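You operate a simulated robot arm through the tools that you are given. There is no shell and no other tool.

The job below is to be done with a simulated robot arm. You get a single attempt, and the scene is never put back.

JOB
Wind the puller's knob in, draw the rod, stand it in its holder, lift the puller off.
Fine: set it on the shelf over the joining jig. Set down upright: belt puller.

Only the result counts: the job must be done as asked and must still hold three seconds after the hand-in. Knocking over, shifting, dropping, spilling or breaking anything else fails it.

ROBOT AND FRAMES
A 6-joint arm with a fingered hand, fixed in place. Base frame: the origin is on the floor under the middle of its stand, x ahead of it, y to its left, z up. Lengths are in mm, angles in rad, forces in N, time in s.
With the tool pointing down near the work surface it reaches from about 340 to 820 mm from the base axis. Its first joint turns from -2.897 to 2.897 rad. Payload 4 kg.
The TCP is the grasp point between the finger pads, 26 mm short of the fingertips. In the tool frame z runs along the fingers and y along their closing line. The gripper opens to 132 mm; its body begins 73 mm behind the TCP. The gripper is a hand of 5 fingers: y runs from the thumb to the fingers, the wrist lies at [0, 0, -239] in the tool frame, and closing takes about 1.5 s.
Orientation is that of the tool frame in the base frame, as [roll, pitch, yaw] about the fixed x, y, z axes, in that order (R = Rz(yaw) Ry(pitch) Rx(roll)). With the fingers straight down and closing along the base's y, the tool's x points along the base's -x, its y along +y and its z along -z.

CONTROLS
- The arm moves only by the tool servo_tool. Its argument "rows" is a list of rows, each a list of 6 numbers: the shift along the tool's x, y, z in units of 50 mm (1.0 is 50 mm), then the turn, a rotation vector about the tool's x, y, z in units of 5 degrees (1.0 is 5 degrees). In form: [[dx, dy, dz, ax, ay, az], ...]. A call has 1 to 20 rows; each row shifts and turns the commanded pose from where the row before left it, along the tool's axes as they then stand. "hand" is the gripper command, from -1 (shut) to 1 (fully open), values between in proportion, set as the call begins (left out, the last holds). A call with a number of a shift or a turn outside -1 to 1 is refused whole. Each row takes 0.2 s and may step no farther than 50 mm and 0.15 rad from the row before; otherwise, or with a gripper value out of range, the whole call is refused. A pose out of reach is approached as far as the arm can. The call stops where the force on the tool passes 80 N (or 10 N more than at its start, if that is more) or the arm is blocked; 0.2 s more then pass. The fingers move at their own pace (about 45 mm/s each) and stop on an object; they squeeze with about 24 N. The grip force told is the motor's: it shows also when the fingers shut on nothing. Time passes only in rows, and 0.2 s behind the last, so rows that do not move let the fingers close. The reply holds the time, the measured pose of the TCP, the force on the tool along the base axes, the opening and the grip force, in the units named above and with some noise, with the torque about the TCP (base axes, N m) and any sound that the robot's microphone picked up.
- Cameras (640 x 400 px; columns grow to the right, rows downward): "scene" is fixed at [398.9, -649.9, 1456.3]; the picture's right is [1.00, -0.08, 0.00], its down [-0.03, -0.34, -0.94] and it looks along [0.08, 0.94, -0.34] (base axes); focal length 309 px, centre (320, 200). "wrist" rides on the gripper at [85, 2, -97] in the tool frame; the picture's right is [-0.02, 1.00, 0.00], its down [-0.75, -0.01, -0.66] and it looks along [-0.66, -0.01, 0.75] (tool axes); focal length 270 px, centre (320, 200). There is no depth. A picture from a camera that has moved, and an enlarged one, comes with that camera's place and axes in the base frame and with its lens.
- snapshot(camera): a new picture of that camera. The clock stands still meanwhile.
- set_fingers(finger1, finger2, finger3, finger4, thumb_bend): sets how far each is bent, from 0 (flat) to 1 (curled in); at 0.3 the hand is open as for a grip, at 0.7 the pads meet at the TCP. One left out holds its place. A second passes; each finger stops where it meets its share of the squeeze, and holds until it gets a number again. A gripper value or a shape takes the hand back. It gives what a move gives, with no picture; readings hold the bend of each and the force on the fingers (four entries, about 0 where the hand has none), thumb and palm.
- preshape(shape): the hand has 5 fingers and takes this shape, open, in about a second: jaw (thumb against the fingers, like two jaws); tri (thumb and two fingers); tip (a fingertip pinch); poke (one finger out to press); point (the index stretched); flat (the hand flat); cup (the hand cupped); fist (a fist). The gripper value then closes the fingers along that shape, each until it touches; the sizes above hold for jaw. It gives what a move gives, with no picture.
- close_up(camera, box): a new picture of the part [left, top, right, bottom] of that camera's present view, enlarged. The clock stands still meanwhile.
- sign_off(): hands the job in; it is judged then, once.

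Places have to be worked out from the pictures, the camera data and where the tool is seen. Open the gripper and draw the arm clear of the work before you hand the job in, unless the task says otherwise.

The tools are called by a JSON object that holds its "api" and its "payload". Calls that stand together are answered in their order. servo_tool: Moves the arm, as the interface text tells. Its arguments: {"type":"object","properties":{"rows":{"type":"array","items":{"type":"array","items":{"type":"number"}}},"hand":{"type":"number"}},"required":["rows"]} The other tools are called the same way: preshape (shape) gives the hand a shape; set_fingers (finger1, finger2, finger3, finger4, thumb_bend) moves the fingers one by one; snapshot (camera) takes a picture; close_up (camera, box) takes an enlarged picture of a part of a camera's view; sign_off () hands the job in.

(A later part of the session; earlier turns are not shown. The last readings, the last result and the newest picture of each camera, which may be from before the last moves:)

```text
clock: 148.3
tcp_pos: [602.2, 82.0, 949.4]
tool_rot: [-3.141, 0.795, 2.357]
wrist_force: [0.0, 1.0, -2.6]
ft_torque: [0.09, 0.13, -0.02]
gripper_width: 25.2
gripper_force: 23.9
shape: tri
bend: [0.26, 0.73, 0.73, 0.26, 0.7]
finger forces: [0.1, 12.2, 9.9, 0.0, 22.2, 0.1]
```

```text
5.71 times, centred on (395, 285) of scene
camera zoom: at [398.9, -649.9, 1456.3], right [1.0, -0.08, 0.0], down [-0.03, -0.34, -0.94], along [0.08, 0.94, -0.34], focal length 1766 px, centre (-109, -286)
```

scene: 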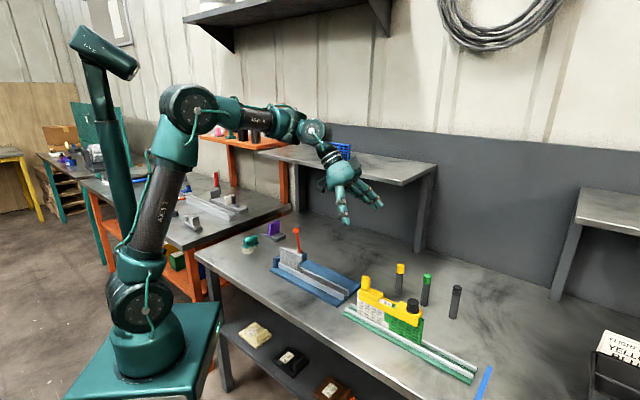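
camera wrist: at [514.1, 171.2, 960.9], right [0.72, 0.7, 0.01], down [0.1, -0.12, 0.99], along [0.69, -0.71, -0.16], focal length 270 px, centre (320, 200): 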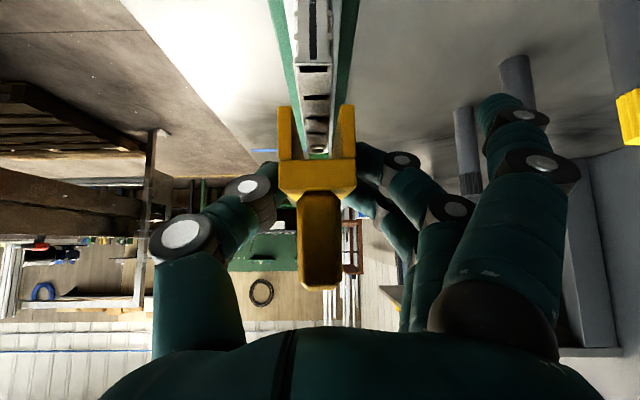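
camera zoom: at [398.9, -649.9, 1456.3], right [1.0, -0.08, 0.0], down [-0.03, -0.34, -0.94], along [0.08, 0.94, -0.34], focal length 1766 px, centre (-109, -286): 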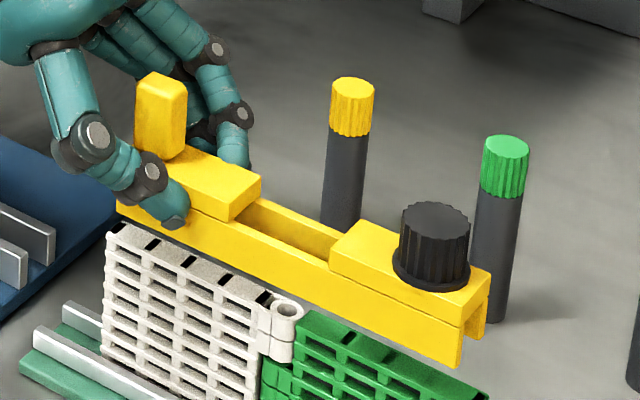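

The puller is level. However, at this 45° tilt my lower outer finger would touch the shelf before the puller does. I'll set the puller back on the joint and regrip with less tilt. Lowering slowly.

{"api": "servo_tool", "payload": {"rows": [[0.0714, 0, 0.07, 0, 0, 0], [0.0714, 0, 0.07, 0, 0, 0], [0.0714, 0, 0.07, 0, 0, 0], [0.0714, 0, 0.07, 0, 0, 0], [0, 0, 0, 0, 0, 0]]}}

{"api": "close_up", "payload": {"camera": "scene", "box": [355, 260, 425, 330]}}

{"api": "close_up", "payload": {"camera": "wrist", "box": [250, 40, 390, 240]}}

```text
clock: 149.5
tcp_pos: [602.7, 81.3, 929.5]
tool_rot: [-3.138, 0.795, 2.357]
wrist_force: [-1.2, 0.0, -3.6]
ft_torque: [0.12, 0.15, -0.02]
gripper_width: 25.1
gripper_force: 24.3
shape: tri
bend: [0.26, 0.73, 0.73, 0.26, 0.7]
finger forces: [0.0, 12.2, 9.9, 0.0, 22.1, 0.0]
```

```text
5.71 times, centred on (390, 295) of scene
camera zoom: at [398.9, -649.9, 1456.3], right [1.0, -0.08, 0.0], down [-0.03, -0.34, -0.94], along [0.08, 0.94, -0.34], focal length 1766 px, centre (-80, -343)
```

zoom: 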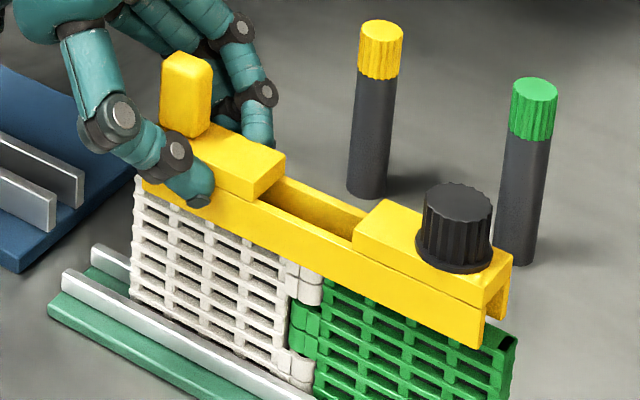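

```text
2.00 times, centred on (320, 140) of wrist
camera zoom: at [512.4, 172.5, 938.1], right [0.72, 0.7, 0.01], down [0.03, -0.05, 1.0], along [0.7, -0.72, -0.06], focal length 541 px, centre (320, 320)
```

zoom: 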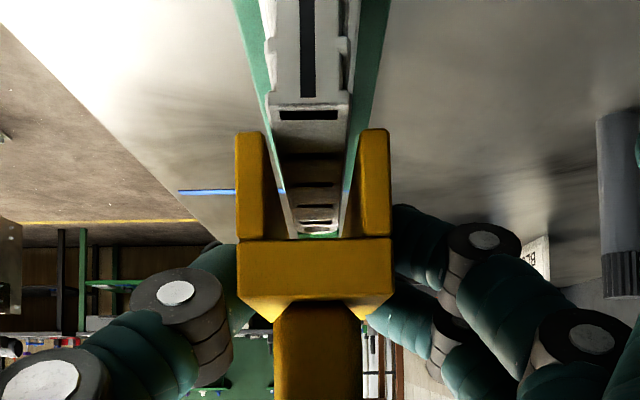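

The channel is still aligned over the modules. I'll keep lowering until it seats.

{"api": "servo_tool", "payload": {"rows": [[0.0428, 0, 0.042, 0, 0, 0], [0.0428, 0, 0.042, 0, 0, 0], [0.0428, 0, 0.042, 0, 0, 0], [0.0428, 0, 0.042, 0, 0, 0], [0.0428, 0, 0.042, 0, 0, 0], [0.0285, 0, 0.028, 0, 0, 0], [0.0285, 0, 0.028, 0, 0, 0], [0, 0, 0, 0, 0, 0]]}}

{"api": "close_up", "payload": {"camera": "scene", "box": [355, 260, 425, 330]}}

```text
clock: 151.3
tcp_pos: [603.0, 80.0, 911.1]
tool_rot: [-3.141, 0.794, 2.356]
wrist_force: [-0.2, -0.6, -2.2]
ft_torque: [0.11, 0.13, -0.03]
gripper_width: 25.2
gripper_force: 23.7
shape: tri
bend: [0.26, 0.73, 0.73, 0.26, 0.7]
finger forces: [0.0, 12.2, 9.9, 0.0, 22.1, 0.0]
```

```text
5.71 times, centred on (390, 295) of scene
camera zoom: at [398.9, -649.9, 1456.3], right [1.0, -0.08, 0.0], down [-0.03, -0.34, -0.94], along [0.08, 0.94, -0.34], focal length 1766 px, centre (-80, -343)
```

zoom: 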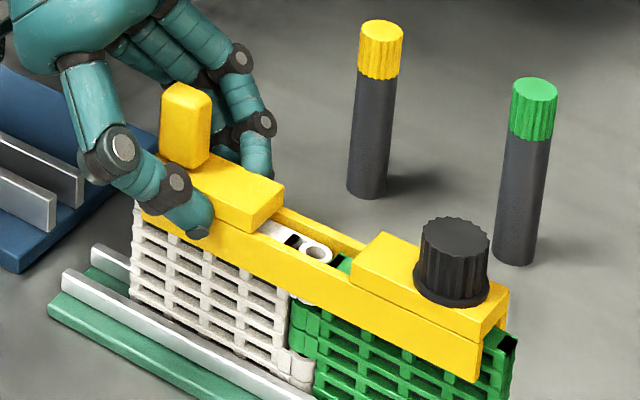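

Still carrying its weight; a few more millimetres.

{"api": "servo_tool", "payload": {"rows": [[0.0143, 0, 0.014, 0, 0, 0], [0.0143, 0, 0.014, 0, 0, 0], [0.0143, 0, 0.014, 0, 0, 0], [0, 0, 0, 0, 0, 0]]}}

{"api": "servo_tool", "payload": {"rows": [[0.0143, 0, 0.014, 0, 0, 0], [0.0143, 0, 0.014, 0, 0, 0], [0, 0, 0, 0, 0, 0]]}}

{"api": "close_up", "payload": {"camera": "scene", "box": [355, 260, 425, 330]}}

```text
clock: 152.3
tcp_pos: [602.6, 80.4, 908.5]
tool_rot: [3.141, 0.794, 2.356]
wrist_force: [0.2, -0.1, -1.7]
ft_torque: [0.13, 0.15, -0.03]
gripper_width: 25.3
gripper_force: 23.9
shape: tri
bend: [0.26, 0.73, 0.73, 0.26, 0.7]
finger forces: [0.1, 12.2, 9.8, 0.0, 22.0, 0.0]
```

```text
clock: 153.1
tcp_pos: [603.5, 80.2, 907.5]
tool_rot: [-3.141, 0.796, 2.354]
wrist_force: [1.9, -0.4, 7.2]
ft_torque: [0.03, -0.07, -0.02]
gripper_width: 25.5
gripper_force: 23.8
shape: tri
bend: [0.26, 0.73, 0.73, 0.26, 0.7]
finger forces: [0.0, 13.3, 10.4, 0.0, 22.9, 0.0]
```

```text
5.71 times, centred on (390, 295) of scene
camera zoom: at [398.9, -649.9, 1456.3], right [1.0, -0.08, 0.0], down [-0.03, -0.34, -0.94], along [0.08, 0.94, -0.34], focal length 1766 px, centre (-80, -343)
```

zoom: 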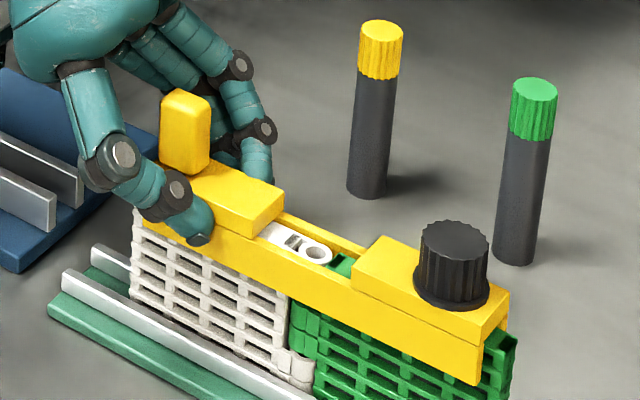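

It's seated again. I'll release, back out along the tool axis, reduce the tilt to 32°, and set up for a new grip.

{"api": "servo_tool", "payload": {"rows": [[0, 0, 0, 0, 0, 0], [0, 0, 0, 0, 0, 0], [0, 0, 0, 0, 0, 0], [0, 0, 0, 0, 0, 0], [0, 0, 0, 0, 0, 0]], "hand": 0.3}}

{"api": "servo_tool", "payload": {"rows": [[0, 0, -0.3, 0, 0, 0], [0, 0, -0.4, 0, 0, 0], [0, 0, -0.4, 0, 0, 0], [0, 0, -0.3, 0, 0, 0], [0, 0, 0, 0, 0.9, 0], [0, 0, 0, 0, 0.9, 0], [0, 0, 0, 0, 0.9, 0], [-0.458, 0, 0.158, 0, 0, 0], [0, 0, 0, 0, 0, 0]], "hand": 1}}

{"api": "close_up", "payload": {"camera": "wrist", "box": [240, 0, 400, 200]}}

{"api": "close_up", "payload": {"camera": "scene", "box": [340, 250, 440, 340]}}

```text
clock: 154.3
tcp_pos: [602.4, 79.3, 906.8]
tool_rot: [-3.141, 0.794, 2.356]
wrist_force: [0.6, 0.0, -0.6]
ft_torque: [0.0, 0.0, 0.01]
gripper_width: 85.2
gripper_force: 0.0
shape: tri
bend: [0.0, 0.7, 0.7, 0.0, 0.67]
finger forces: [0.0, 0.0, 0.0, 0.1, 0.0, 0.0]
```

```text
clock: 156.3
tcp_pos: [582.8, 98.0, 962.4]
tool_rot: [-3.14, 0.557, 2.357]
wrist_force: [-0.3, -0.4, 0.1]
ft_torque: [0.04, 0.01, 0.03]
gripper_width: 131.8
gripper_force: 0.1
shape: tri
bend: [0.0, 0.3, 0.3, 0.0, 0.3]
finger forces: [0.0, 0.0, 0.0, 0.0, 0.1, 0.0]
```

```text
2.00 times, centred on (320, 100) of wrist
camera zoom: at [497.4, 186.0, 1000.2], right [0.72, 0.69, 0.01], down [0.19, -0.22, 0.96], along [0.67, -0.69, -0.29], focal length 541 px, centre (320, 400)
```

zoom: 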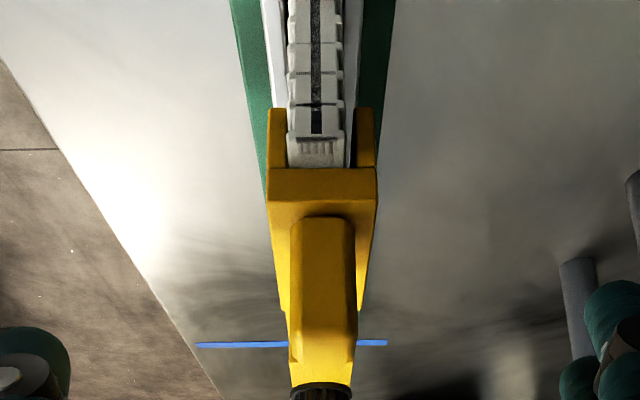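

```text
4.44 times, centred on (390, 295) of scene
camera zoom: at [398.9, -649.9, 1456.3], right [1.0, -0.08, 0.0], down [-0.03, -0.34, -0.94], along [0.08, 0.94, -0.34], focal length 1374 px, centre (9, -222)
```

zoom: 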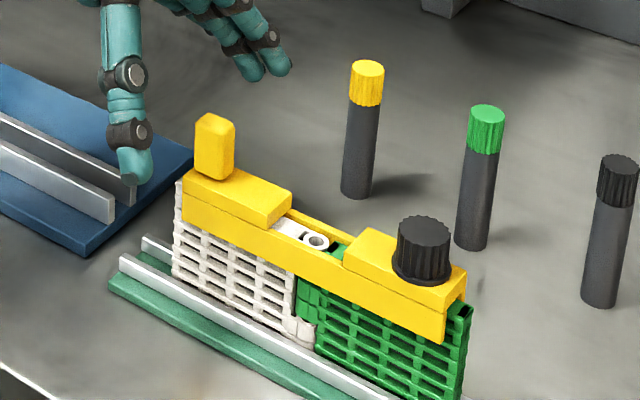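

Aligned (0.4 mm lateral). I'll advance 61 mm along the tool axis, close on the body, then flatten the two outer fingers so they stay clear of the shelf later.

{"api": "servo_tool", "payload": {"rows": [[0, 0.032, 0.3, 0, 0, 0], [0, 0, 0.3, 0, 0, 0], [0, 0, 0.3, 0, 0, 0], [0, 0, 0.2, 0, 0, 0], [0, 0, 0.126, 0, 0, 0], [0, 0, 0, 0, 0, 0]]}}

{"api": "servo_tool", "payload": {"rows": [[0, 0, 0, 0, 0, 0], [0, 0, 0, 0, 0, 0], [0, 0, 0, 0, 0, 0], [0, 0, 0, 0, 0, 0], [0, 0, 0, 0, 0, 0], [0, 0, 0, 0, 0, 0], [0, 0, 0, 0, 0, 0], [0, 0, 0, 0, 0, 0]], "hand": -1}}

{"api": "close_up", "payload": {"camera": "scene", "box": [340, 250, 440, 340]}}

{"api": "snapshot", "payload": {"camera": "wrist"}}

```text
clock: 157.7
tcp_pos: [606.2, 76.8, 908.2]
tool_rot: [-3.141, 0.56, 2.356]
wrist_force: [-0.5, 0.7, 1.0]
ft_torque: [0.03, -0.01, 0.01]
gripper_width: 131.8
gripper_force: 0.0
shape: tri
bend: [0.0, 0.3, 0.3, 0.0, 0.3]
finger forces: [0.0, 0.0, 0.0, 0.1, 0.0, 0.0]
```

```text
clock: 159.5
tcp_pos: [607.4, 78.4, 908.7]
tool_rot: [-3.14, 0.558, 2.355]
wrist_force: [0.4, -0.5, -0.3]
ft_torque: [0.0, 0.03, -0.02]
gripper_width: 25.5
gripper_force: 23.5
shape: tri
bend: [0.23, 0.73, 0.73, 0.23, 0.7]
finger forces: [0.0, 10.6, 10.8, 0.0, 21.4, 0.1]
```

```text
4.44 times, centred on (390, 295) of scene
camera zoom: at [398.9, -649.9, 1456.3], right [1.0, -0.08, 0.0], down [-0.03, -0.34, -0.94], along [0.08, 0.94, -0.34], focal length 1374 px, centre (9, -222)
```

zoom: 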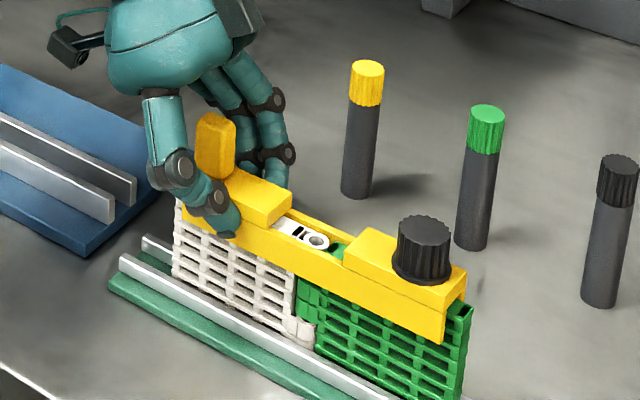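

```text
taken
camera wrist: at [521.1, 165.2, 946.6], right [0.72, 0.69, 0.01], down [0.19, -0.21, 0.96], along [0.67, -0.69, -0.29], focal length 270 px, centre (320, 200)
```

wrist: 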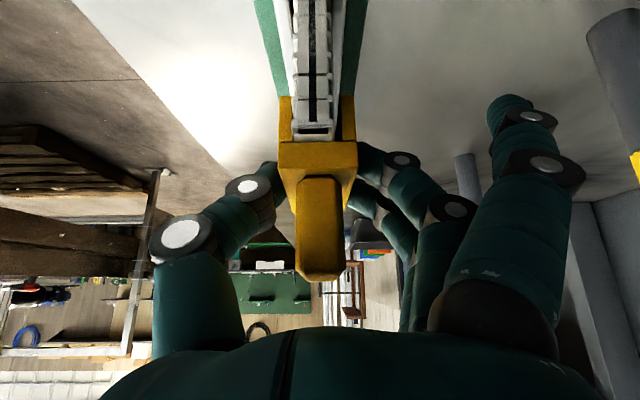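

The grip is even. I'll flatten only the outer fingers and check that the grip forces hold.

{"api": "set_fingers", "payload": {"finger1": 0.0, "finger4": 0.0}}

```text
clock: 160.5
tcp_pos: [606.6, 77.8, 908.3]
tool_rot: [-3.14, 0.559, 2.357]
wrist_force: [0.2, 0.0, 1.1]
ft_torque: [-0.01, 0.03, -0.01]
gripper_width: 117.4
gripper_force: 21.6
shape: fingers
bend: [0.0, 0.73, 0.73, 0.0, 0.7]
finger forces: [0.1, 10.7, 10.7, 0.0, 21.5, 0.0]
```

Forces hold at 10.7/10.7/21.5 N with the outer fingers flat. Now a slow lift.

{"api": "servo_tool", "payload": {"rows": [[-0.0318, 0, -0.0509, 0, 0, 0], [-0.0318, 0, -0.0509, 0, 0, 0], [-0.0318, 0, -0.0509, 0, 0, 0], [-0.0318, 0, -0.0509, 0, 0, 0], [-0.0318, 0, -0.0509, 0, 0, 0], [-0.0318, 0, -0.0509, 0, 0, 0], [-0.0318, 0, -0.0509, 0, 0, 0], [-0.0318, 0, -0.0509, 0, 0, 0], [-0.0318, 0, -0.0509, 0, 0, 0], [-0.0318, 0, -0.0509, 0, 0, 0], [0, 0, 0, 0, 0, 0]]}}

{"api": "close_up", "payload": {"camera": "scene", "box": [360, 255, 430, 325]}}

```text
clock: 162.9
tcp_pos: [606.5, 77.5, 939.6]
tool_rot: [-3.14, 0.558, 2.356]
wrist_force: [0.5, 1.1, -2.7]
ft_torque: [0.08, 0.07, -0.01]
gripper_width: 117.2
gripper_force: 21.8
shape: fingers
bend: [0.0, 0.73, 0.73, 0.0, 0.7]
finger forces: [0.0, 12.1, 9.9, 0.1, 22.0, 0.0]
```

```text
5.71 times, centred on (395, 290) of scene
camera zoom: at [398.9, -649.9, 1456.3], right [1.0, -0.08, 0.0], down [-0.03, -0.34, -0.94], along [0.08, 0.94, -0.34], focal length 1766 px, centre (-109, -314)
```

zoom: 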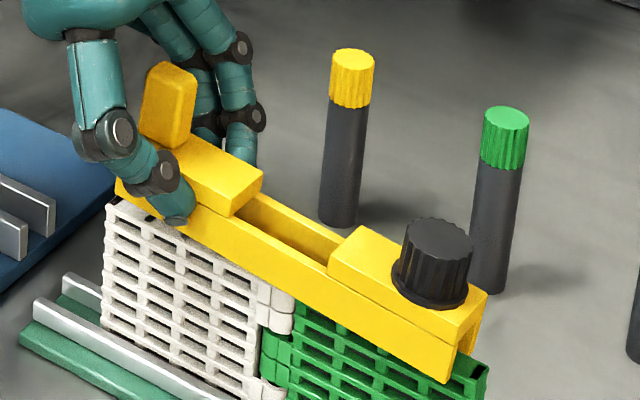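

Droop similar to before. I'll lift a bit more to be fully clear, then measure and level.

{"api": "servo_tool", "payload": {"rows": [[-0.0318, 0, -0.0509, 0, 0, 0], [-0.0318, 0, -0.0509, 0, 0, 0], [-0.0318, 0, -0.0509, 0, 0, 0], [-0.0318, 0, -0.0509, 0, 0, 0], [-0.0318, 0, -0.0509, 0, 0, 0], [0, 0, 0, 0, 0, 0], [0, 0, 0, 0, 0, 0]]}}

{"api": "close_up", "payload": {"camera": "scene", "box": [365, 255, 425, 315]}}

```text
clock: 164.5
tcp_pos: [608.6, 77.2, 954.6]
tool_rot: [-3.14, 0.559, 2.356]
wrist_force: [-0.9, -0.4, -2.6]
ft_torque: [0.13, 0.14, 0.02]
gripper_width: 117.3
gripper_force: 21.9
shape: fingers
bend: [0.0, 0.73, 0.73, 0.0, 0.7]
finger forces: [0.0, 12.1, 9.8, 0.1, 22.0, 0.0]
```

```text
6.67 times, centred on (395, 285) of scene
camera zoom: at [398.9, -649.9, 1456.3], right [1.0, -0.08, 0.0], down [-0.03, -0.34, -0.94], along [0.08, 0.94, -0.34], focal length 2061 px, centre (-180, -367)
```

zoom: 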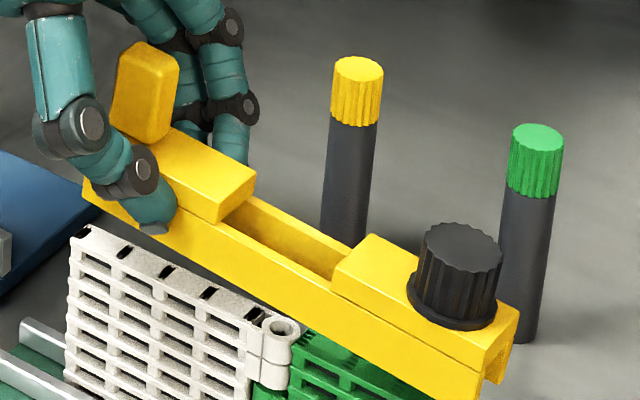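

The post leans ≈5.8°, same as before. I'll level it by tilting the hand that much more, and verify.

{"api": "servo_tool", "payload": {"rows": [[0, 0, 0, 0, -0.29, 0], [0, 0, 0, 0, -0.29, 0], [0, 0, 0, 0, -0.29, 0], [0, 0, 0, 0, -0.29, 0], [0, 0, 0, 0, 0, 0]]}}

{"api": "close_up", "payload": {"camera": "scene", "box": [365, 255, 425, 315]}}

{"api": "close_up", "payload": {"camera": "wrist", "box": [250, 80, 390, 300]}}

```text
clock: 165.7
tcp_pos: [606.8, 76.3, 953.9]
tool_rot: [-3.141, 0.661, 2.354]
wrist_force: [0.5, -0.4, -2.6]
ft_torque: [0.16, 0.09, 0.01]
gripper_width: 117.5
gripper_force: 21.7
shape: fingers
bend: [0.0, 0.73, 0.73, 0.0, 0.7]
finger forces: [0.1, 12.1, 9.9, 0.0, 21.9, 0.1]
```

```text
6.67 times, centred on (395, 285) of scene
camera zoom: at [398.9, -649.9, 1456.3], right [1.0, -0.08, 0.0], down [-0.03, -0.34, -0.94], along [0.08, 0.94, -0.34], focal length 2061 px, centre (-180, -367)
```

zoom: 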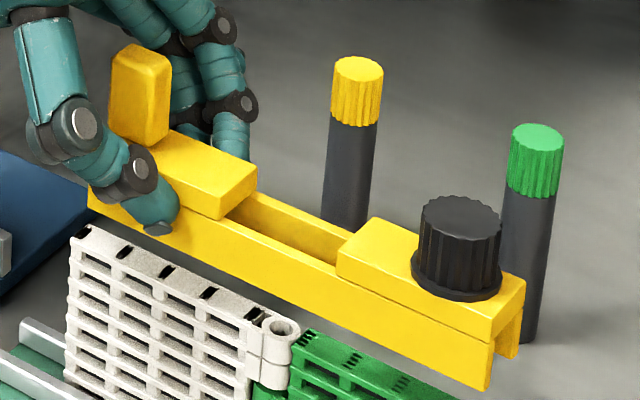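

```text
1.82 times, centred on (320, 190) of wrist
camera zoom: at [519.4, 166.8, 978.9], right [0.72, 0.7, 0.01], down [0.12, -0.15, 0.98], along [0.68, -0.7, -0.19], focal length 491 px, centre (320, 218)
```

zoom: 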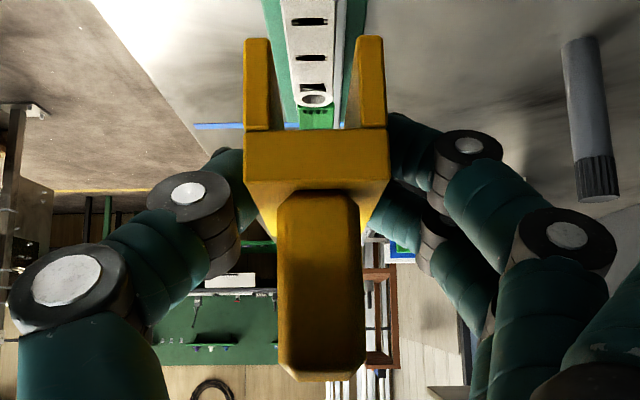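

The puller is level and steady. I'll raise it well clear at moderate speed, then turn it 90° so it points at the shelf.

{"api": "servo_tool", "payload": {"rows": [[-0.09, 0, -0.115, 0, 0, 0], [-0.179, 0, -0.23, 0, 0, 0], [-0.179, 0, -0.23, 0, 0, 0], [-0.179, 0, -0.23, 0, 0, 0], [-0.179, 0, -0.23, 0, 0, 0], [-0.179, 0, -0.23, 0, 0, 0], [-0.179, 0, -0.23, 0, 0, 0], [-0.179, 0, -0.23, 0, 0, 0], [-0.179, 0, -0.23, 0, 0, 0], [-0.179, 0, -0.23, 0, 0, 0], [-0.09, 0, -0.115, 0, 0, 0], [0, 0, 0, 0, 0, 0]]}}

{"api": "close_up", "payload": {"camera": "scene", "box": [350, 190, 450, 340]}}

```text
clock: 168.3
tcp_pos: [608.0, 76.9, 1099.4]
tool_rot: [-3.139, 0.658, 2.357]
wrist_force: [-0.1, -0.2, -2.1]
ft_torque: [0.11, 0.14, 0.0]
gripper_width: 117.3
gripper_force: 22.5
shape: fingers
bend: [0.0, 0.73, 0.72, 0.0, 0.7]
finger forces: [0.0, 12.2, 10.0, 0.0, 22.0, 0.1]
```

```text
2.67 times, centred on (400, 265) of scene
camera zoom: at [398.9, -649.9, 1456.3], right [1.0, -0.08, 0.0], down [-0.03, -0.34, -0.94], along [0.08, 0.94, -0.34], focal length 824 px, centre (107, 27)
```

zoom: 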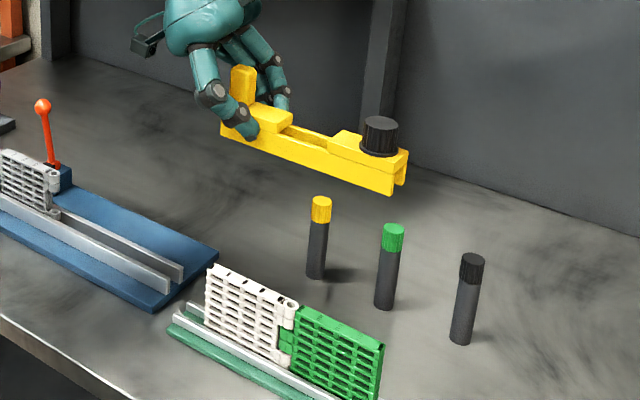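

The modules stand undisturbed and the puller hangs steadily. Now I'll turn 90° about the vertical.

{"api": "servo_tool", "payload": {"rows": [[0, 0, 0, -0.307, 0, -0.395], [0, 0, 0, -0.491, 0, -0.631], [0, 0, 0, -0.6141, 0, -0.7892], [0, 0, 0, -0.6141, 0, -0.7892], [0, 0, 0, -0.6141, 0, -0.7892], [0, 0, 0, -0.6141, 0, -0.7892], [0, 0, 0, -0.6141, 0, -0.7892], [0, 0, 0, -0.6141, 0, -0.7892], [0, 0, 0, -0.6141, 0, -0.7892], [0, 0, 0, -0.6141, 0, -0.7892], [0, 0, 0, -0.6141, 0, -0.7892], [0, 0, 0, -0.6141, 0, -0.7892], [0, 0, 0, -0.6141, 0, -0.7892], [0, 0, 0, -0.6141, 0, -0.7892], [0, 0, 0, -0.6141, 0, -0.7892], [0, 0, 0, -0.6141, 0, -0.7892], [0, 0, 0, -0.6141, 0, -0.7892], [0, 0, 0, -0.6141, 0, -0.7892], [0, 0, 0, -0.43, 0, -0.552], [0, 0, 0, 0, 0, 0]]}}

{"api": "snapshot", "payload": {"camera": "wrist"}}

{"api": "snapshot", "payload": {"camera": "scene"}}

```text
clock: 172.5
tcp_pos: [607.8, 76.6, 1098.9]
tool_rot: [3.141, 0.659, -2.357]
wrist_force: [0.0, -0.4, -2.6]
ft_torque: [-0.08, 0.13, -0.01]
gripper_width: 117.2
gripper_force: 22.4
shape: fingers
bend: [0.0, 0.73, 0.72, 0.0, 0.7]
finger forces: [0.0, 12.3, 10.0, 0.1, 22.3, 0.0]
```

```text
taken
camera wrist: at [517.6, -11.7, 1124.4], right [-0.7, 0.72, 0.01], down [0.15, 0.12, 0.98], along [0.7, 0.69, -0.19], focal length 270 px, centre (320, 200)
```

wrist: 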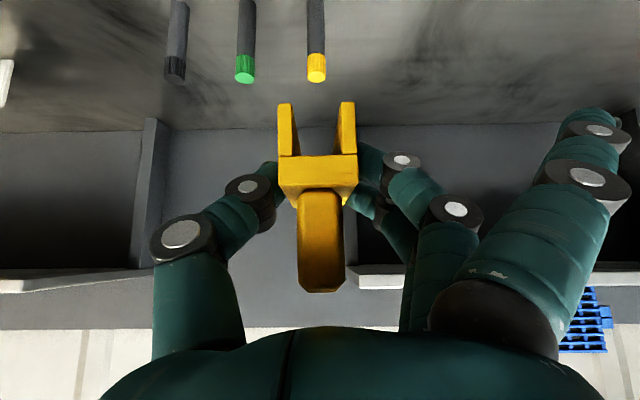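

```text
taken
```

scene: 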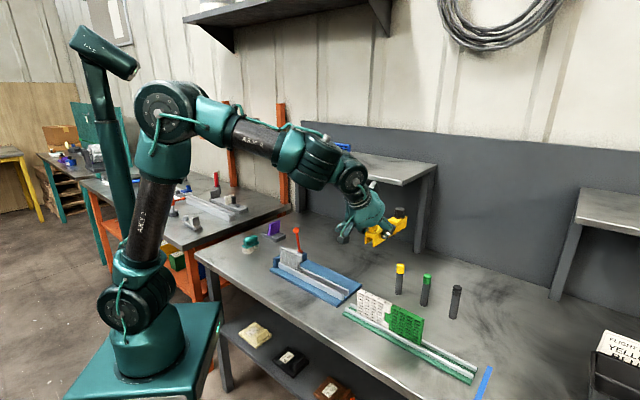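

Turned and stable. Next I'll raise to z≈1240 and move sideways (well in front of the shelf) to u≈−100.

{"api": "servo_tool", "payload": {"rows": [[-0.09, 0, -0.115, 0, 0, 0], [-0.173, 0, -0.223, 0, 0, 0], [-0.173, 0, -0.223, 0, 0, 0], [-0.173, 0, -0.223, 0, 0, 0], [-0.173, 0, -0.223, 0, 0, 0], [-0.173, 0, -0.223, 0, 0, 0], [-0.173, 0, -0.223, 0, 0, 0], [-0.173, 0, -0.223, 0, 0, 0], [-0.173, 0, -0.223, 0, 0, 0], [-0.173, 0, -0.223, 0, 0, 0], [-0.083, 0, -0.108, 0, 0, 0], [0, 0, 0, 0, 0, 0]]}}

{"api": "servo_tool", "payload": {"rows": [[0, 0.3, 0, 0, 0, 0], [0, 0.5, 0, 0, 0, 0], [0, 0.6, 0, 0, 0, 0], [0, 0.6, 0, 0, 0, 0], [0, 0.6, 0, 0, 0, 0], [0, 0.6, 0, 0, 0, 0], [0, 0.6, 0, 0, 0, 0], [0, 0.6, 0, 0, 0, 0], [0, 0.6, 0, 0, 0, 0], [0, 0.6, 0, 0, 0, 0], [0, 0.6, 0, 0, 0, 0], [0, 0.6, 0, 0, 0, 0], [0, 0.6, 0, 0, 0, 0], [0, 0.6, 0, 0, 0, 0], [0, 0.6, 0, 0, 0, 0], [0, 0.6, 0, 0, 0, 0], [0, 0.31, 0, 0, 0, 0], [0, 0, 0, 0, 0, 0]]}}

{"api": "snapshot", "payload": {"camera": "wrist"}}

{"api": "snapshot", "payload": {"camera": "scene"}}

```text
clock: 175.1
tcp_pos: [607.6, 75.1, 1241.1]
tool_rot: [3.14, 0.659, -2.356]
wrist_force: [-0.1, 0.2, -2.8]
ft_torque: [-0.14, 0.09, 0.02]
gripper_width: 117.3
gripper_force: 21.8
shape: fingers
bend: [0.0, 0.73, 0.72, 0.0, 0.7]
finger forces: [0.0, 12.3, 10.0, 0.1, 22.2, 0.1]
```

```text
clock: 178.9
tcp_pos: [272.1, 412.3, 1239.9]
tool_rot: [3.141, 0.66, -2.356]
wrist_force: [0.0, 0.0, -2.7]
ft_torque: [-0.1, 0.12, 0.0]
gripper_width: 117.5
gripper_force: 22.6
shape: fingers
bend: [0.0, 0.73, 0.72, 0.0, 0.7]
finger forces: [0.0, 12.2, 9.9, 0.1, 22.2, 0.0]
```

```text
taken
camera wrist: at [181.9, 323.5, 1265.6], right [-0.7, 0.72, 0.01], down [0.15, 0.12, 0.98], along [0.7, 0.68, -0.19], focal length 270 px, centre (320, 200)
```

wrist: 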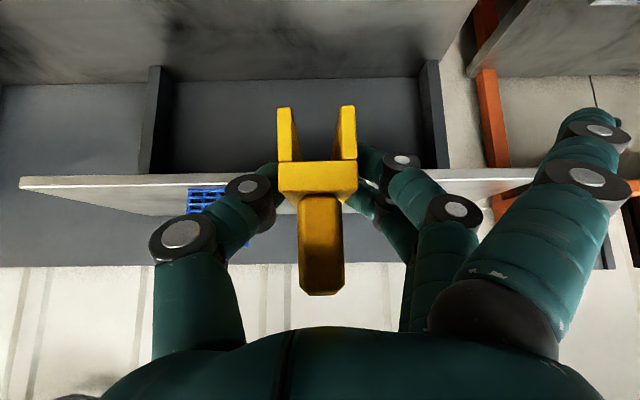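

```text
taken
```

scene: 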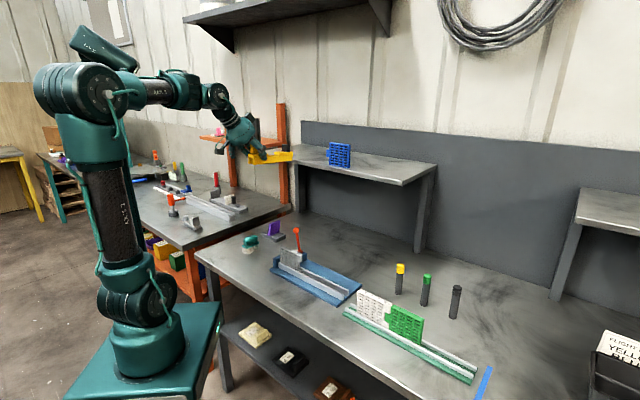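

At u≈−99 in front of the shelf with the puller stable and level. I'll shift a bit further from the blue module and move forward over the shelf at this height, in two stages.

{"api": "servo_tool", "payload": {"rows": [[0, 0.16, 0, 0, 0, 0], [0, 0.16, 0, 0, 0, 0], [-0.16, 0, 0.125, 0, 0, 0], [-0.3227, 0, 0.25, 0, 0, 0], [-0.3227, 0, 0.25, 0, 0, 0], [-0.3227, 0, 0.25, 0, 0, 0], [-0.3227, 0, 0.25, 0, 0, 0], [-0.3227, 0, 0.25, 0, 0, 0], [-0.3227, 0, 0.25, 0, 0, 0], [-0.3227, 0, 0.25, 0, 0, 0], [-0.16, 0, 0.125, 0, 0, 0], [0, 0, 0, 0, 0, 0]]}}

{"api": "snapshot", "payload": {"camera": "wrist"}}

{"api": "close_up", "payload": {"camera": "scene", "box": [190, 90, 350, 210]}}

```text
clock: 181.5
tcp_pos: [375.9, 539.0, 1240.8]
tool_rot: [-3.14, 0.658, -2.355]
wrist_force: [-0.5, 0.2, -2.9]
ft_torque: [-0.12, 0.12, -0.02]
gripper_width: 117.9
gripper_force: 22.5
shape: fingers
bend: [0.0, 0.73, 0.72, 0.0, 0.7]
finger forces: [0.1, 12.9, 9.8, 0.1, 22.7, 0.1]
```

```text
taken
camera wrist: at [286.0, 451.2, 1266.1], right [-0.7, 0.72, 0.01], down [0.15, 0.12, 0.98], along [0.7, 0.68, -0.19], focal length 270 px, centre (320, 200)
```

wrist: 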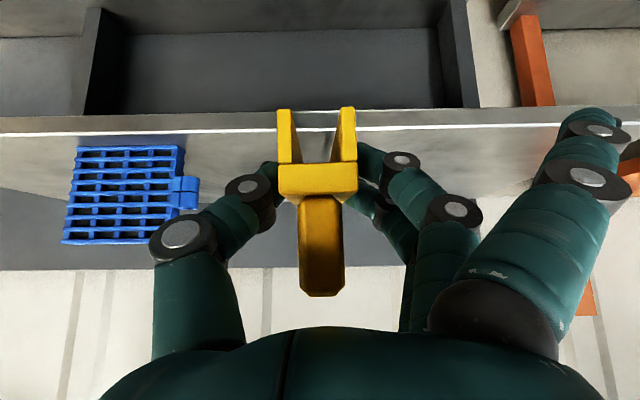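

```text
3.33 times, centred on (270, 150) of scene
camera zoom: at [398.9, -649.9, 1456.3], right [1.0, -0.08, 0.0], down [-0.03, -0.34, -0.94], along [0.08, 0.94, -0.34], focal length 1030 px, centre (487, 367)
```

zoom: 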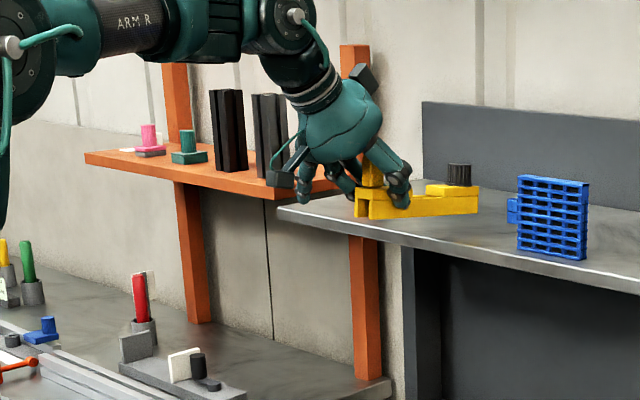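

Half-way over the shelf. I'll check the puller's level with a zoomed scene view before going on.

{"api": "close_up", "payload": {"camera": "scene", "box": [265, 120, 325, 165]}}

{"api": "close_up", "payload": {"camera": "wrist", "box": [240, 90, 400, 310]}}

```text
8.89 times, centred on (295, 142) of scene
camera zoom: at [398.9, -649.9, 1456.3], right [1.0, -0.08, 0.0], down [-0.03, -0.34, -0.94], along [0.08, 0.94, -0.34], focal length 2748 px, centre (542, 711)
```

zoom: 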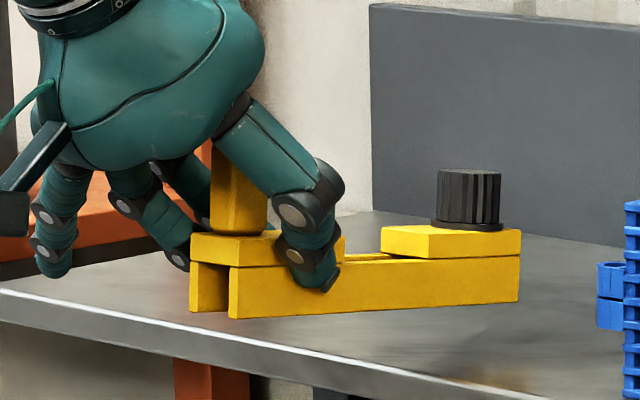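

```text
1.82 times, centred on (320, 200) of wrist
camera zoom: at [286.0, 451.2, 1266.1], right [-0.7, 0.72, 0.01], down [0.15, 0.12, 0.98], along [0.7, 0.68, -0.19], focal length 491 px, centre (320, 200)
```

zoom: 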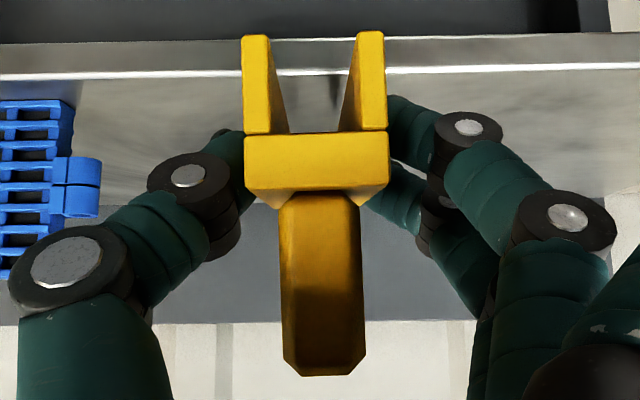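

The puller has crept to ≈6.7° droop in the grip (far end lower). That's fine for placing: the far end can touch first and the body will settle level as I lower. I'll move forward to the final spot promptly.

{"api": "servo_tool", "payload": {"rows": [[-0.25, 0, 0.193, 0, 0, 0], [-0.332, 0, 0.257, 0, 0, 0], [-0.332, 0, 0.257, 0, 0, 0], [-0.332, 0, 0.257, 0, 0, 0], [-0.332, 0, 0.257, 0, 0, 0], [-0.25, 0, 0.193, 0, 0, 0], [-0.164, 0, 0.129, 0, 0, 0]]}}

{"api": "close_up", "payload": {"camera": "scene", "box": [270, 110, 350, 170]}}

{"api": "snapshot", "payload": {"camera": "wrist"}}

```text
clock: 183.1
tcp_pos: [465.2, 628.7, 1241.9]
tool_rot: [3.14, 0.659, -2.357]
wrist_force: [1.0, 0.1, -2.5]
ft_torque: [-0.15, 0.14, -0.02]
gripper_width: 117.3
gripper_force: 21.9
shape: fingers
bend: [0.0, 0.73, 0.72, 0.0, 0.7]
finger forces: [0.0, 12.9, 9.8, 0.0, 22.6, 0.0]
```

```text
6.67 times, centred on (310, 140) of scene
camera zoom: at [398.9, -649.9, 1456.3], right [1.0, -0.08, 0.0], down [-0.03, -0.34, -0.94], along [0.08, 0.94, -0.34], focal length 2061 px, centre (387, 600)
```

zoom: 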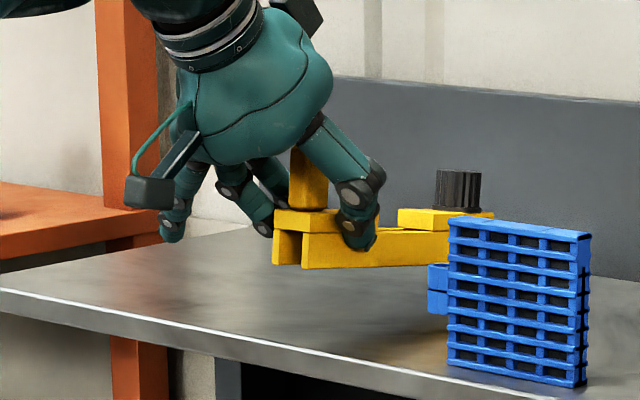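

```text
taken
camera wrist: at [374.9, 540.2, 1267.7], right [-0.7, 0.72, 0.01], down [0.15, 0.12, 0.98], along [0.7, 0.68, -0.19], focal length 270 px, centre (320, 200)
```

wrist: 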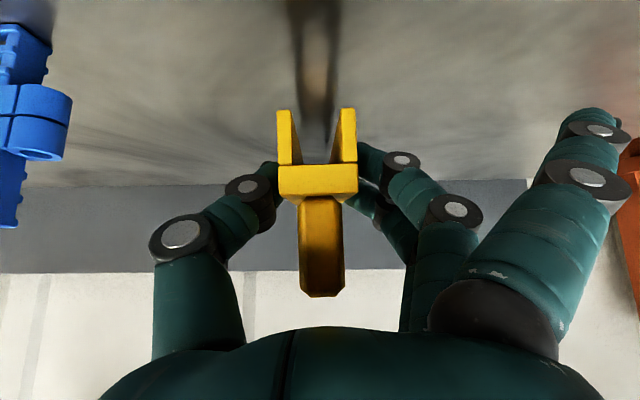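

The puller is over the shelf, left of and clear of the blue module. I'll lower 20 mm, then continue in small steps watching the force.

{"api": "servo_tool", "payload": {"rows": [[0.049, 0, 0.0632, 0, 0, 0], [0.049, 0, 0.0632, 0, 0, 0], [0.049, 0, 0.0632, 0, 0, 0], [0.049, 0, 0.0632, 0, 0, 0], [0.049, 0, 0.0632, 0, 0, 0]]}}

{"api": "close_up", "payload": {"camera": "scene", "box": [280, 120, 350, 170]}}

```text
clock: 184.3
tcp_pos: [464.4, 627.2, 1220.3]
tool_rot: [-3.141, 0.66, -2.356]
wrist_force: [0.1, -0.8, -2.6]
ft_torque: [-0.08, 0.09, -0.01]
gripper_width: 117.4
gripper_force: 22.5
shape: fingers
bend: [0.0, 0.73, 0.72, 0.0, 0.7]
finger forces: [0.0, 12.8, 9.9, 0.1, 22.6, 0.0]
```

```text
8.00 times, centred on (315, 145) of scene
camera zoom: at [398.9, -649.9, 1456.3], right [1.0, -0.08, 0.0], down [-0.03, -0.34, -0.94], along [0.08, 0.94, -0.34], focal length 2473 px, centre (360, 640)
```

zoom: 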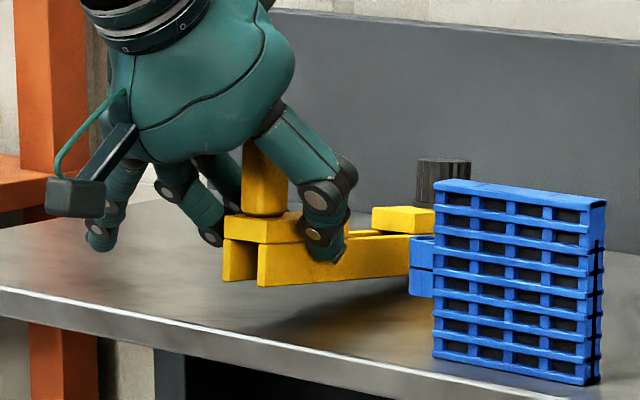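

Nearly at the shelf. I'll continue in 2 mm steps.

{"api": "servo_tool", "payload": {"rows": [[0.0245, 0, 0.0316, 0, 0, 0], [0.0245, 0, 0.0316, 0, 0, 0], [0.0245, 0, 0.0316, 0, 0, 0]]}}

{"api": "servo_tool", "payload": {"rows": [[0.0245, 0, 0.0316, 0, 0, 0], [0.0245, 0, 0.0316, 0, 0, 0]]}}

{"api": "close_up", "payload": {"camera": "scene", "box": [280, 120, 350, 170]}}

```text
clock: 185.1
tcp_pos: [464.7, 628.7, 1213.3]
tool_rot: [3.14, 0.659, -2.356]
wrist_force: [0.1, -0.1, -1.3]
ft_torque: [-0.01, 0.07, 0.03]
gripper_width: 117.5
gripper_force: 22.5
shape: fingers
bend: [0.0, 0.73, 0.72, 0.0, 0.7]
finger forces: [0.0, 12.2, 10.2, 0.0, 22.4, 0.1]
```

```text
clock: 185.7
tcp_pos: [463.6, 628.3, 1211.2]
tool_rot: [3.14, 0.66, -2.357]
wrist_force: [-0.1, -0.5, -1.2]
ft_torque: [-0.01, 0.08, 0.0]
gripper_width: 117.4
gripper_force: 23.3
shape: fingers
bend: [0.0, 0.73, 0.72, 0.0, 0.7]
finger forces: [0.0, 11.9, 10.8, 0.0, 22.7, 0.0]
```

```text
8.00 times, centred on (315, 145) of scene
camera zoom: at [398.9, -649.9, 1456.3], right [1.0, -0.08, 0.0], down [-0.03, -0.34, -0.94], along [0.08, 0.94, -0.34], focal length 2473 px, centre (360, 640)
```

zoom: 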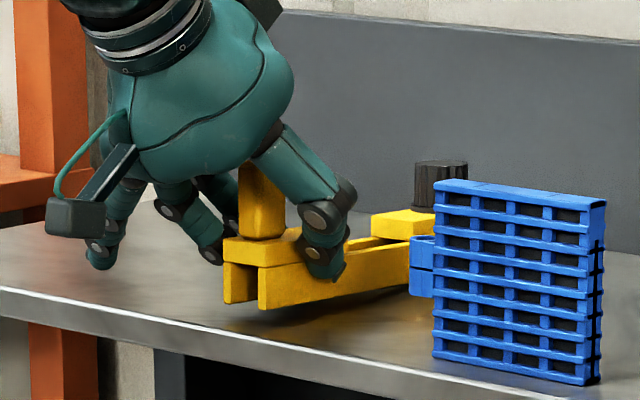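

The far end has touched (load dropped to 1.2 N). I'll keep lowering so the front end comes down.

{"api": "servo_tool", "payload": {"rows": [[0.0245, 0, 0.0316, 0, 0, 0], [0.0245, 0, 0.0316, 0, 0, 0]]}}

{"api": "servo_tool", "payload": {"rows": [[0.0184, 0, 0.0237, 0, 0, 0], [0.0184, 0, 0.0237, 0, 0, 0]]}}

{"api": "close_up", "payload": {"camera": "scene", "box": [280, 120, 350, 170]}}

{"api": "close_up", "payload": {"camera": "wrist", "box": [220, 60, 420, 320]}}

```text
clock: 186.3
tcp_pos: [465.2, 628.5, 1206.1]
tool_rot: [3.141, 0.659, -2.357]
wrist_force: [-0.4, -0.1, -1.9]
ft_torque: [0.04, 0.02, 0.06]
gripper_width: 117.6
gripper_force: 22.9
shape: fingers
bend: [0.0, 0.73, 0.72, 0.0, 0.7]
finger forces: [0.0, 11.2, 11.5, 0.0, 22.6, 0.1]
```

```text
clock: 186.9
tcp_pos: [464.4, 627.7, 1204.4]
tool_rot: [3.139, 0.663, -2.359]
wrist_force: [-0.4, -0.1, 7.7]
ft_torque: [0.11, -0.02, -0.01]
gripper_width: 117.5
gripper_force: 24.3
shape: fingers
bend: [0.0, 0.73, 0.73, 0.0, 0.7]
finger forces: [0.1, 11.8, 12.4, 0.0, 24.6, 0.1]
```

```text
8.00 times, centred on (315, 145) of scene
camera zoom: at [398.9, -649.9, 1456.3], right [1.0, -0.08, 0.0], down [-0.03, -0.34, -0.94], along [0.08, 0.94, -0.34], focal length 2473 px, centre (360, 640)
```

zoom: 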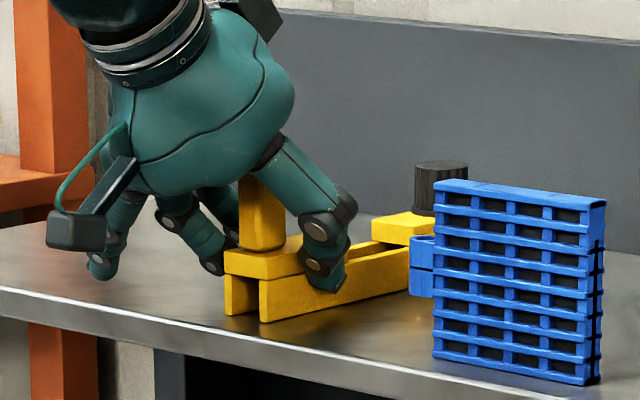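

```text
1.54 times, centred on (320, 190) of wrist
camera zoom: at [374.1, 539.7, 1230.0], right [-0.7, 0.72, 0.01], down [0.14, 0.12, 0.98], along [0.7, 0.69, -0.19], focal length 416 px, centre (320, 215)
```

zoom: 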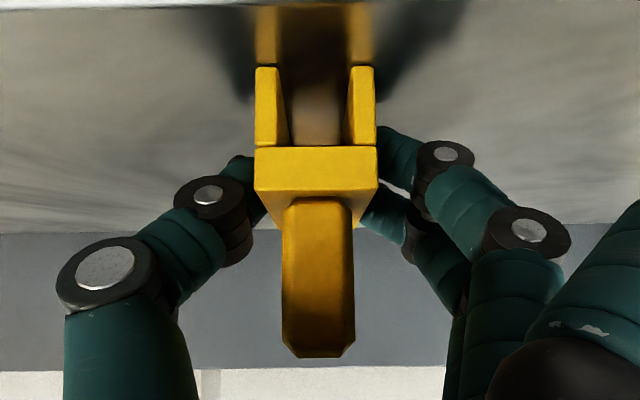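

Contact force +7.7 N and the bottom edge is parallel to the shelf: the puller is sitting flat. I'll open the fingers gently.

{"api": "servo_tool", "payload": {"rows": [[0, 0, 0, 0, 0, 0], [0, 0, 0, 0, 0, 0], [0, 0, 0, 0, 0, 0], [0, 0, 0, 0, 0, 0], [0, 0, 0, 0, 0, 0], [0, 0, 0, 0, 0, 0]], "hand": 0.05}}

{"api": "close_up", "payload": {"camera": "scene", "box": [280, 120, 350, 170]}}

{"api": "snapshot", "payload": {"camera": "wrist"}}

```text
clock: 188.3
tcp_pos: [463.1, 629.1, 1202.9]
tool_rot: [3.14, 0.66, -2.357]
wrist_force: [-0.2, 0.6, 0.3]
ft_torque: [-0.04, 0.02, 0.01]
gripper_width: 68.5
gripper_force: 0.0
shape: tri
bend: [0.0, 0.72, 0.72, 0.0, 0.7]
finger forces: [0.0, 0.1, 0.0, 0.0, 0.0, 0.1]
```

```text
8.00 times, centred on (315, 145) of scene
camera zoom: at [398.9, -649.9, 1456.3], right [1.0, -0.08, 0.0], down [-0.03, -0.34, -0.94], along [0.08, 0.94, -0.34], focal length 2473 px, centre (360, 640)
```

zoom: 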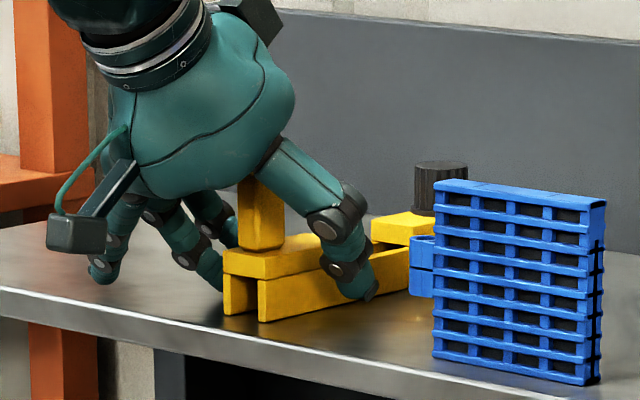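

```text
taken
camera wrist: at [374.0, 539.8, 1228.7], right [-0.7, 0.72, 0.01], down [0.15, 0.12, 0.98], along [0.7, 0.68, -0.19], focal length 270 px, centre (320, 200)
```

wrist: 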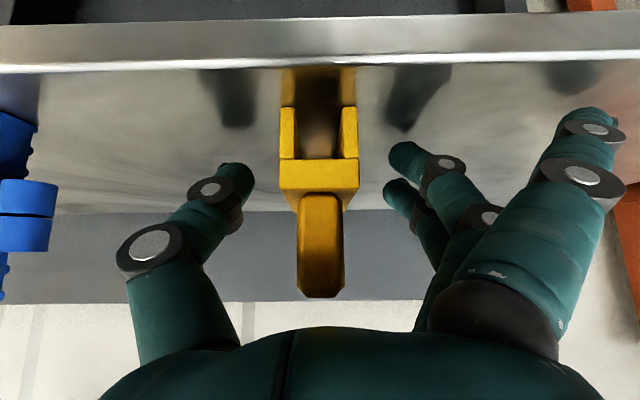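

The puller stands on its own, upright on the shelf. I'll back the hand out along the tool axis, slowly at first.

{"api": "servo_tool", "payload": {"rows": [[0, 0, -0.15, 0, 0, 0], [0, 0, -0.2, 0, 0, 0], [0, 0, -0.2, 0, 0, 0], [0, 0, -0.3, 0, 0, 0], [0, 0, -0.3, 0, 0, 0], [0, 0, -0.4, 0, 0, 0], [0, 0, -0.4, 0, 0, 0], [0, 0, 0, 0, 0, 0]]}}

{"api": "snapshot", "payload": {"camera": "wrist"}}

{"api": "close_up", "payload": {"camera": "scene", "box": [270, 100, 360, 180]}}

```text
clock: 190.1
tcp_pos: [422.8, 586.1, 1280.3]
tool_rot: [3.141, 0.66, -2.356]
wrist_force: [-0.3, 0.8, -0.3]
ft_torque: [-0.02, 0.02, -0.03]
gripper_width: 68.3
gripper_force: 0.0
shape: tri
bend: [0.0, 0.72, 0.72, 0.0, 0.7]
finger forces: [0.0, 0.0, 0.0, 0.0, 0.0, 0.0]
```

```text
taken
camera wrist: at [332.1, 498.2, 1307.3], right [-0.7, 0.72, 0.01], down [0.15, 0.12, 0.98], along [0.7, 0.68, -0.19], focal length 270 px, centre (320, 200)
```

wrist: 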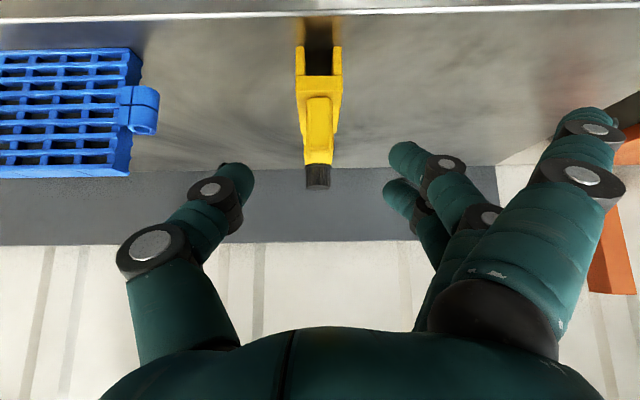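

```text
5.00 times, centred on (315, 140) of scene
camera zoom: at [398.9, -649.9, 1456.3], right [1.0, -0.08, 0.0], down [-0.03, -0.34, -0.94], along [0.08, 0.94, -0.34], focal length 1546 px, centre (345, 500)
```

zoom: 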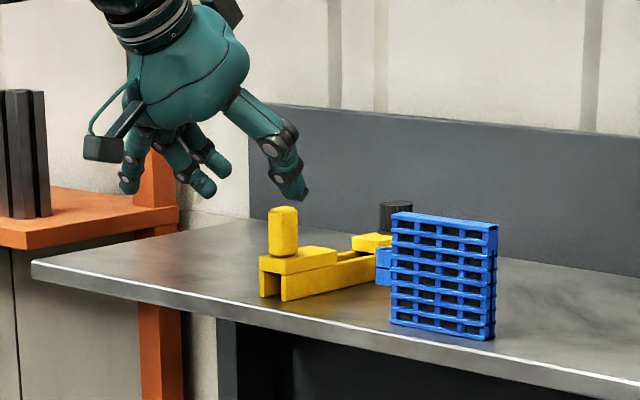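

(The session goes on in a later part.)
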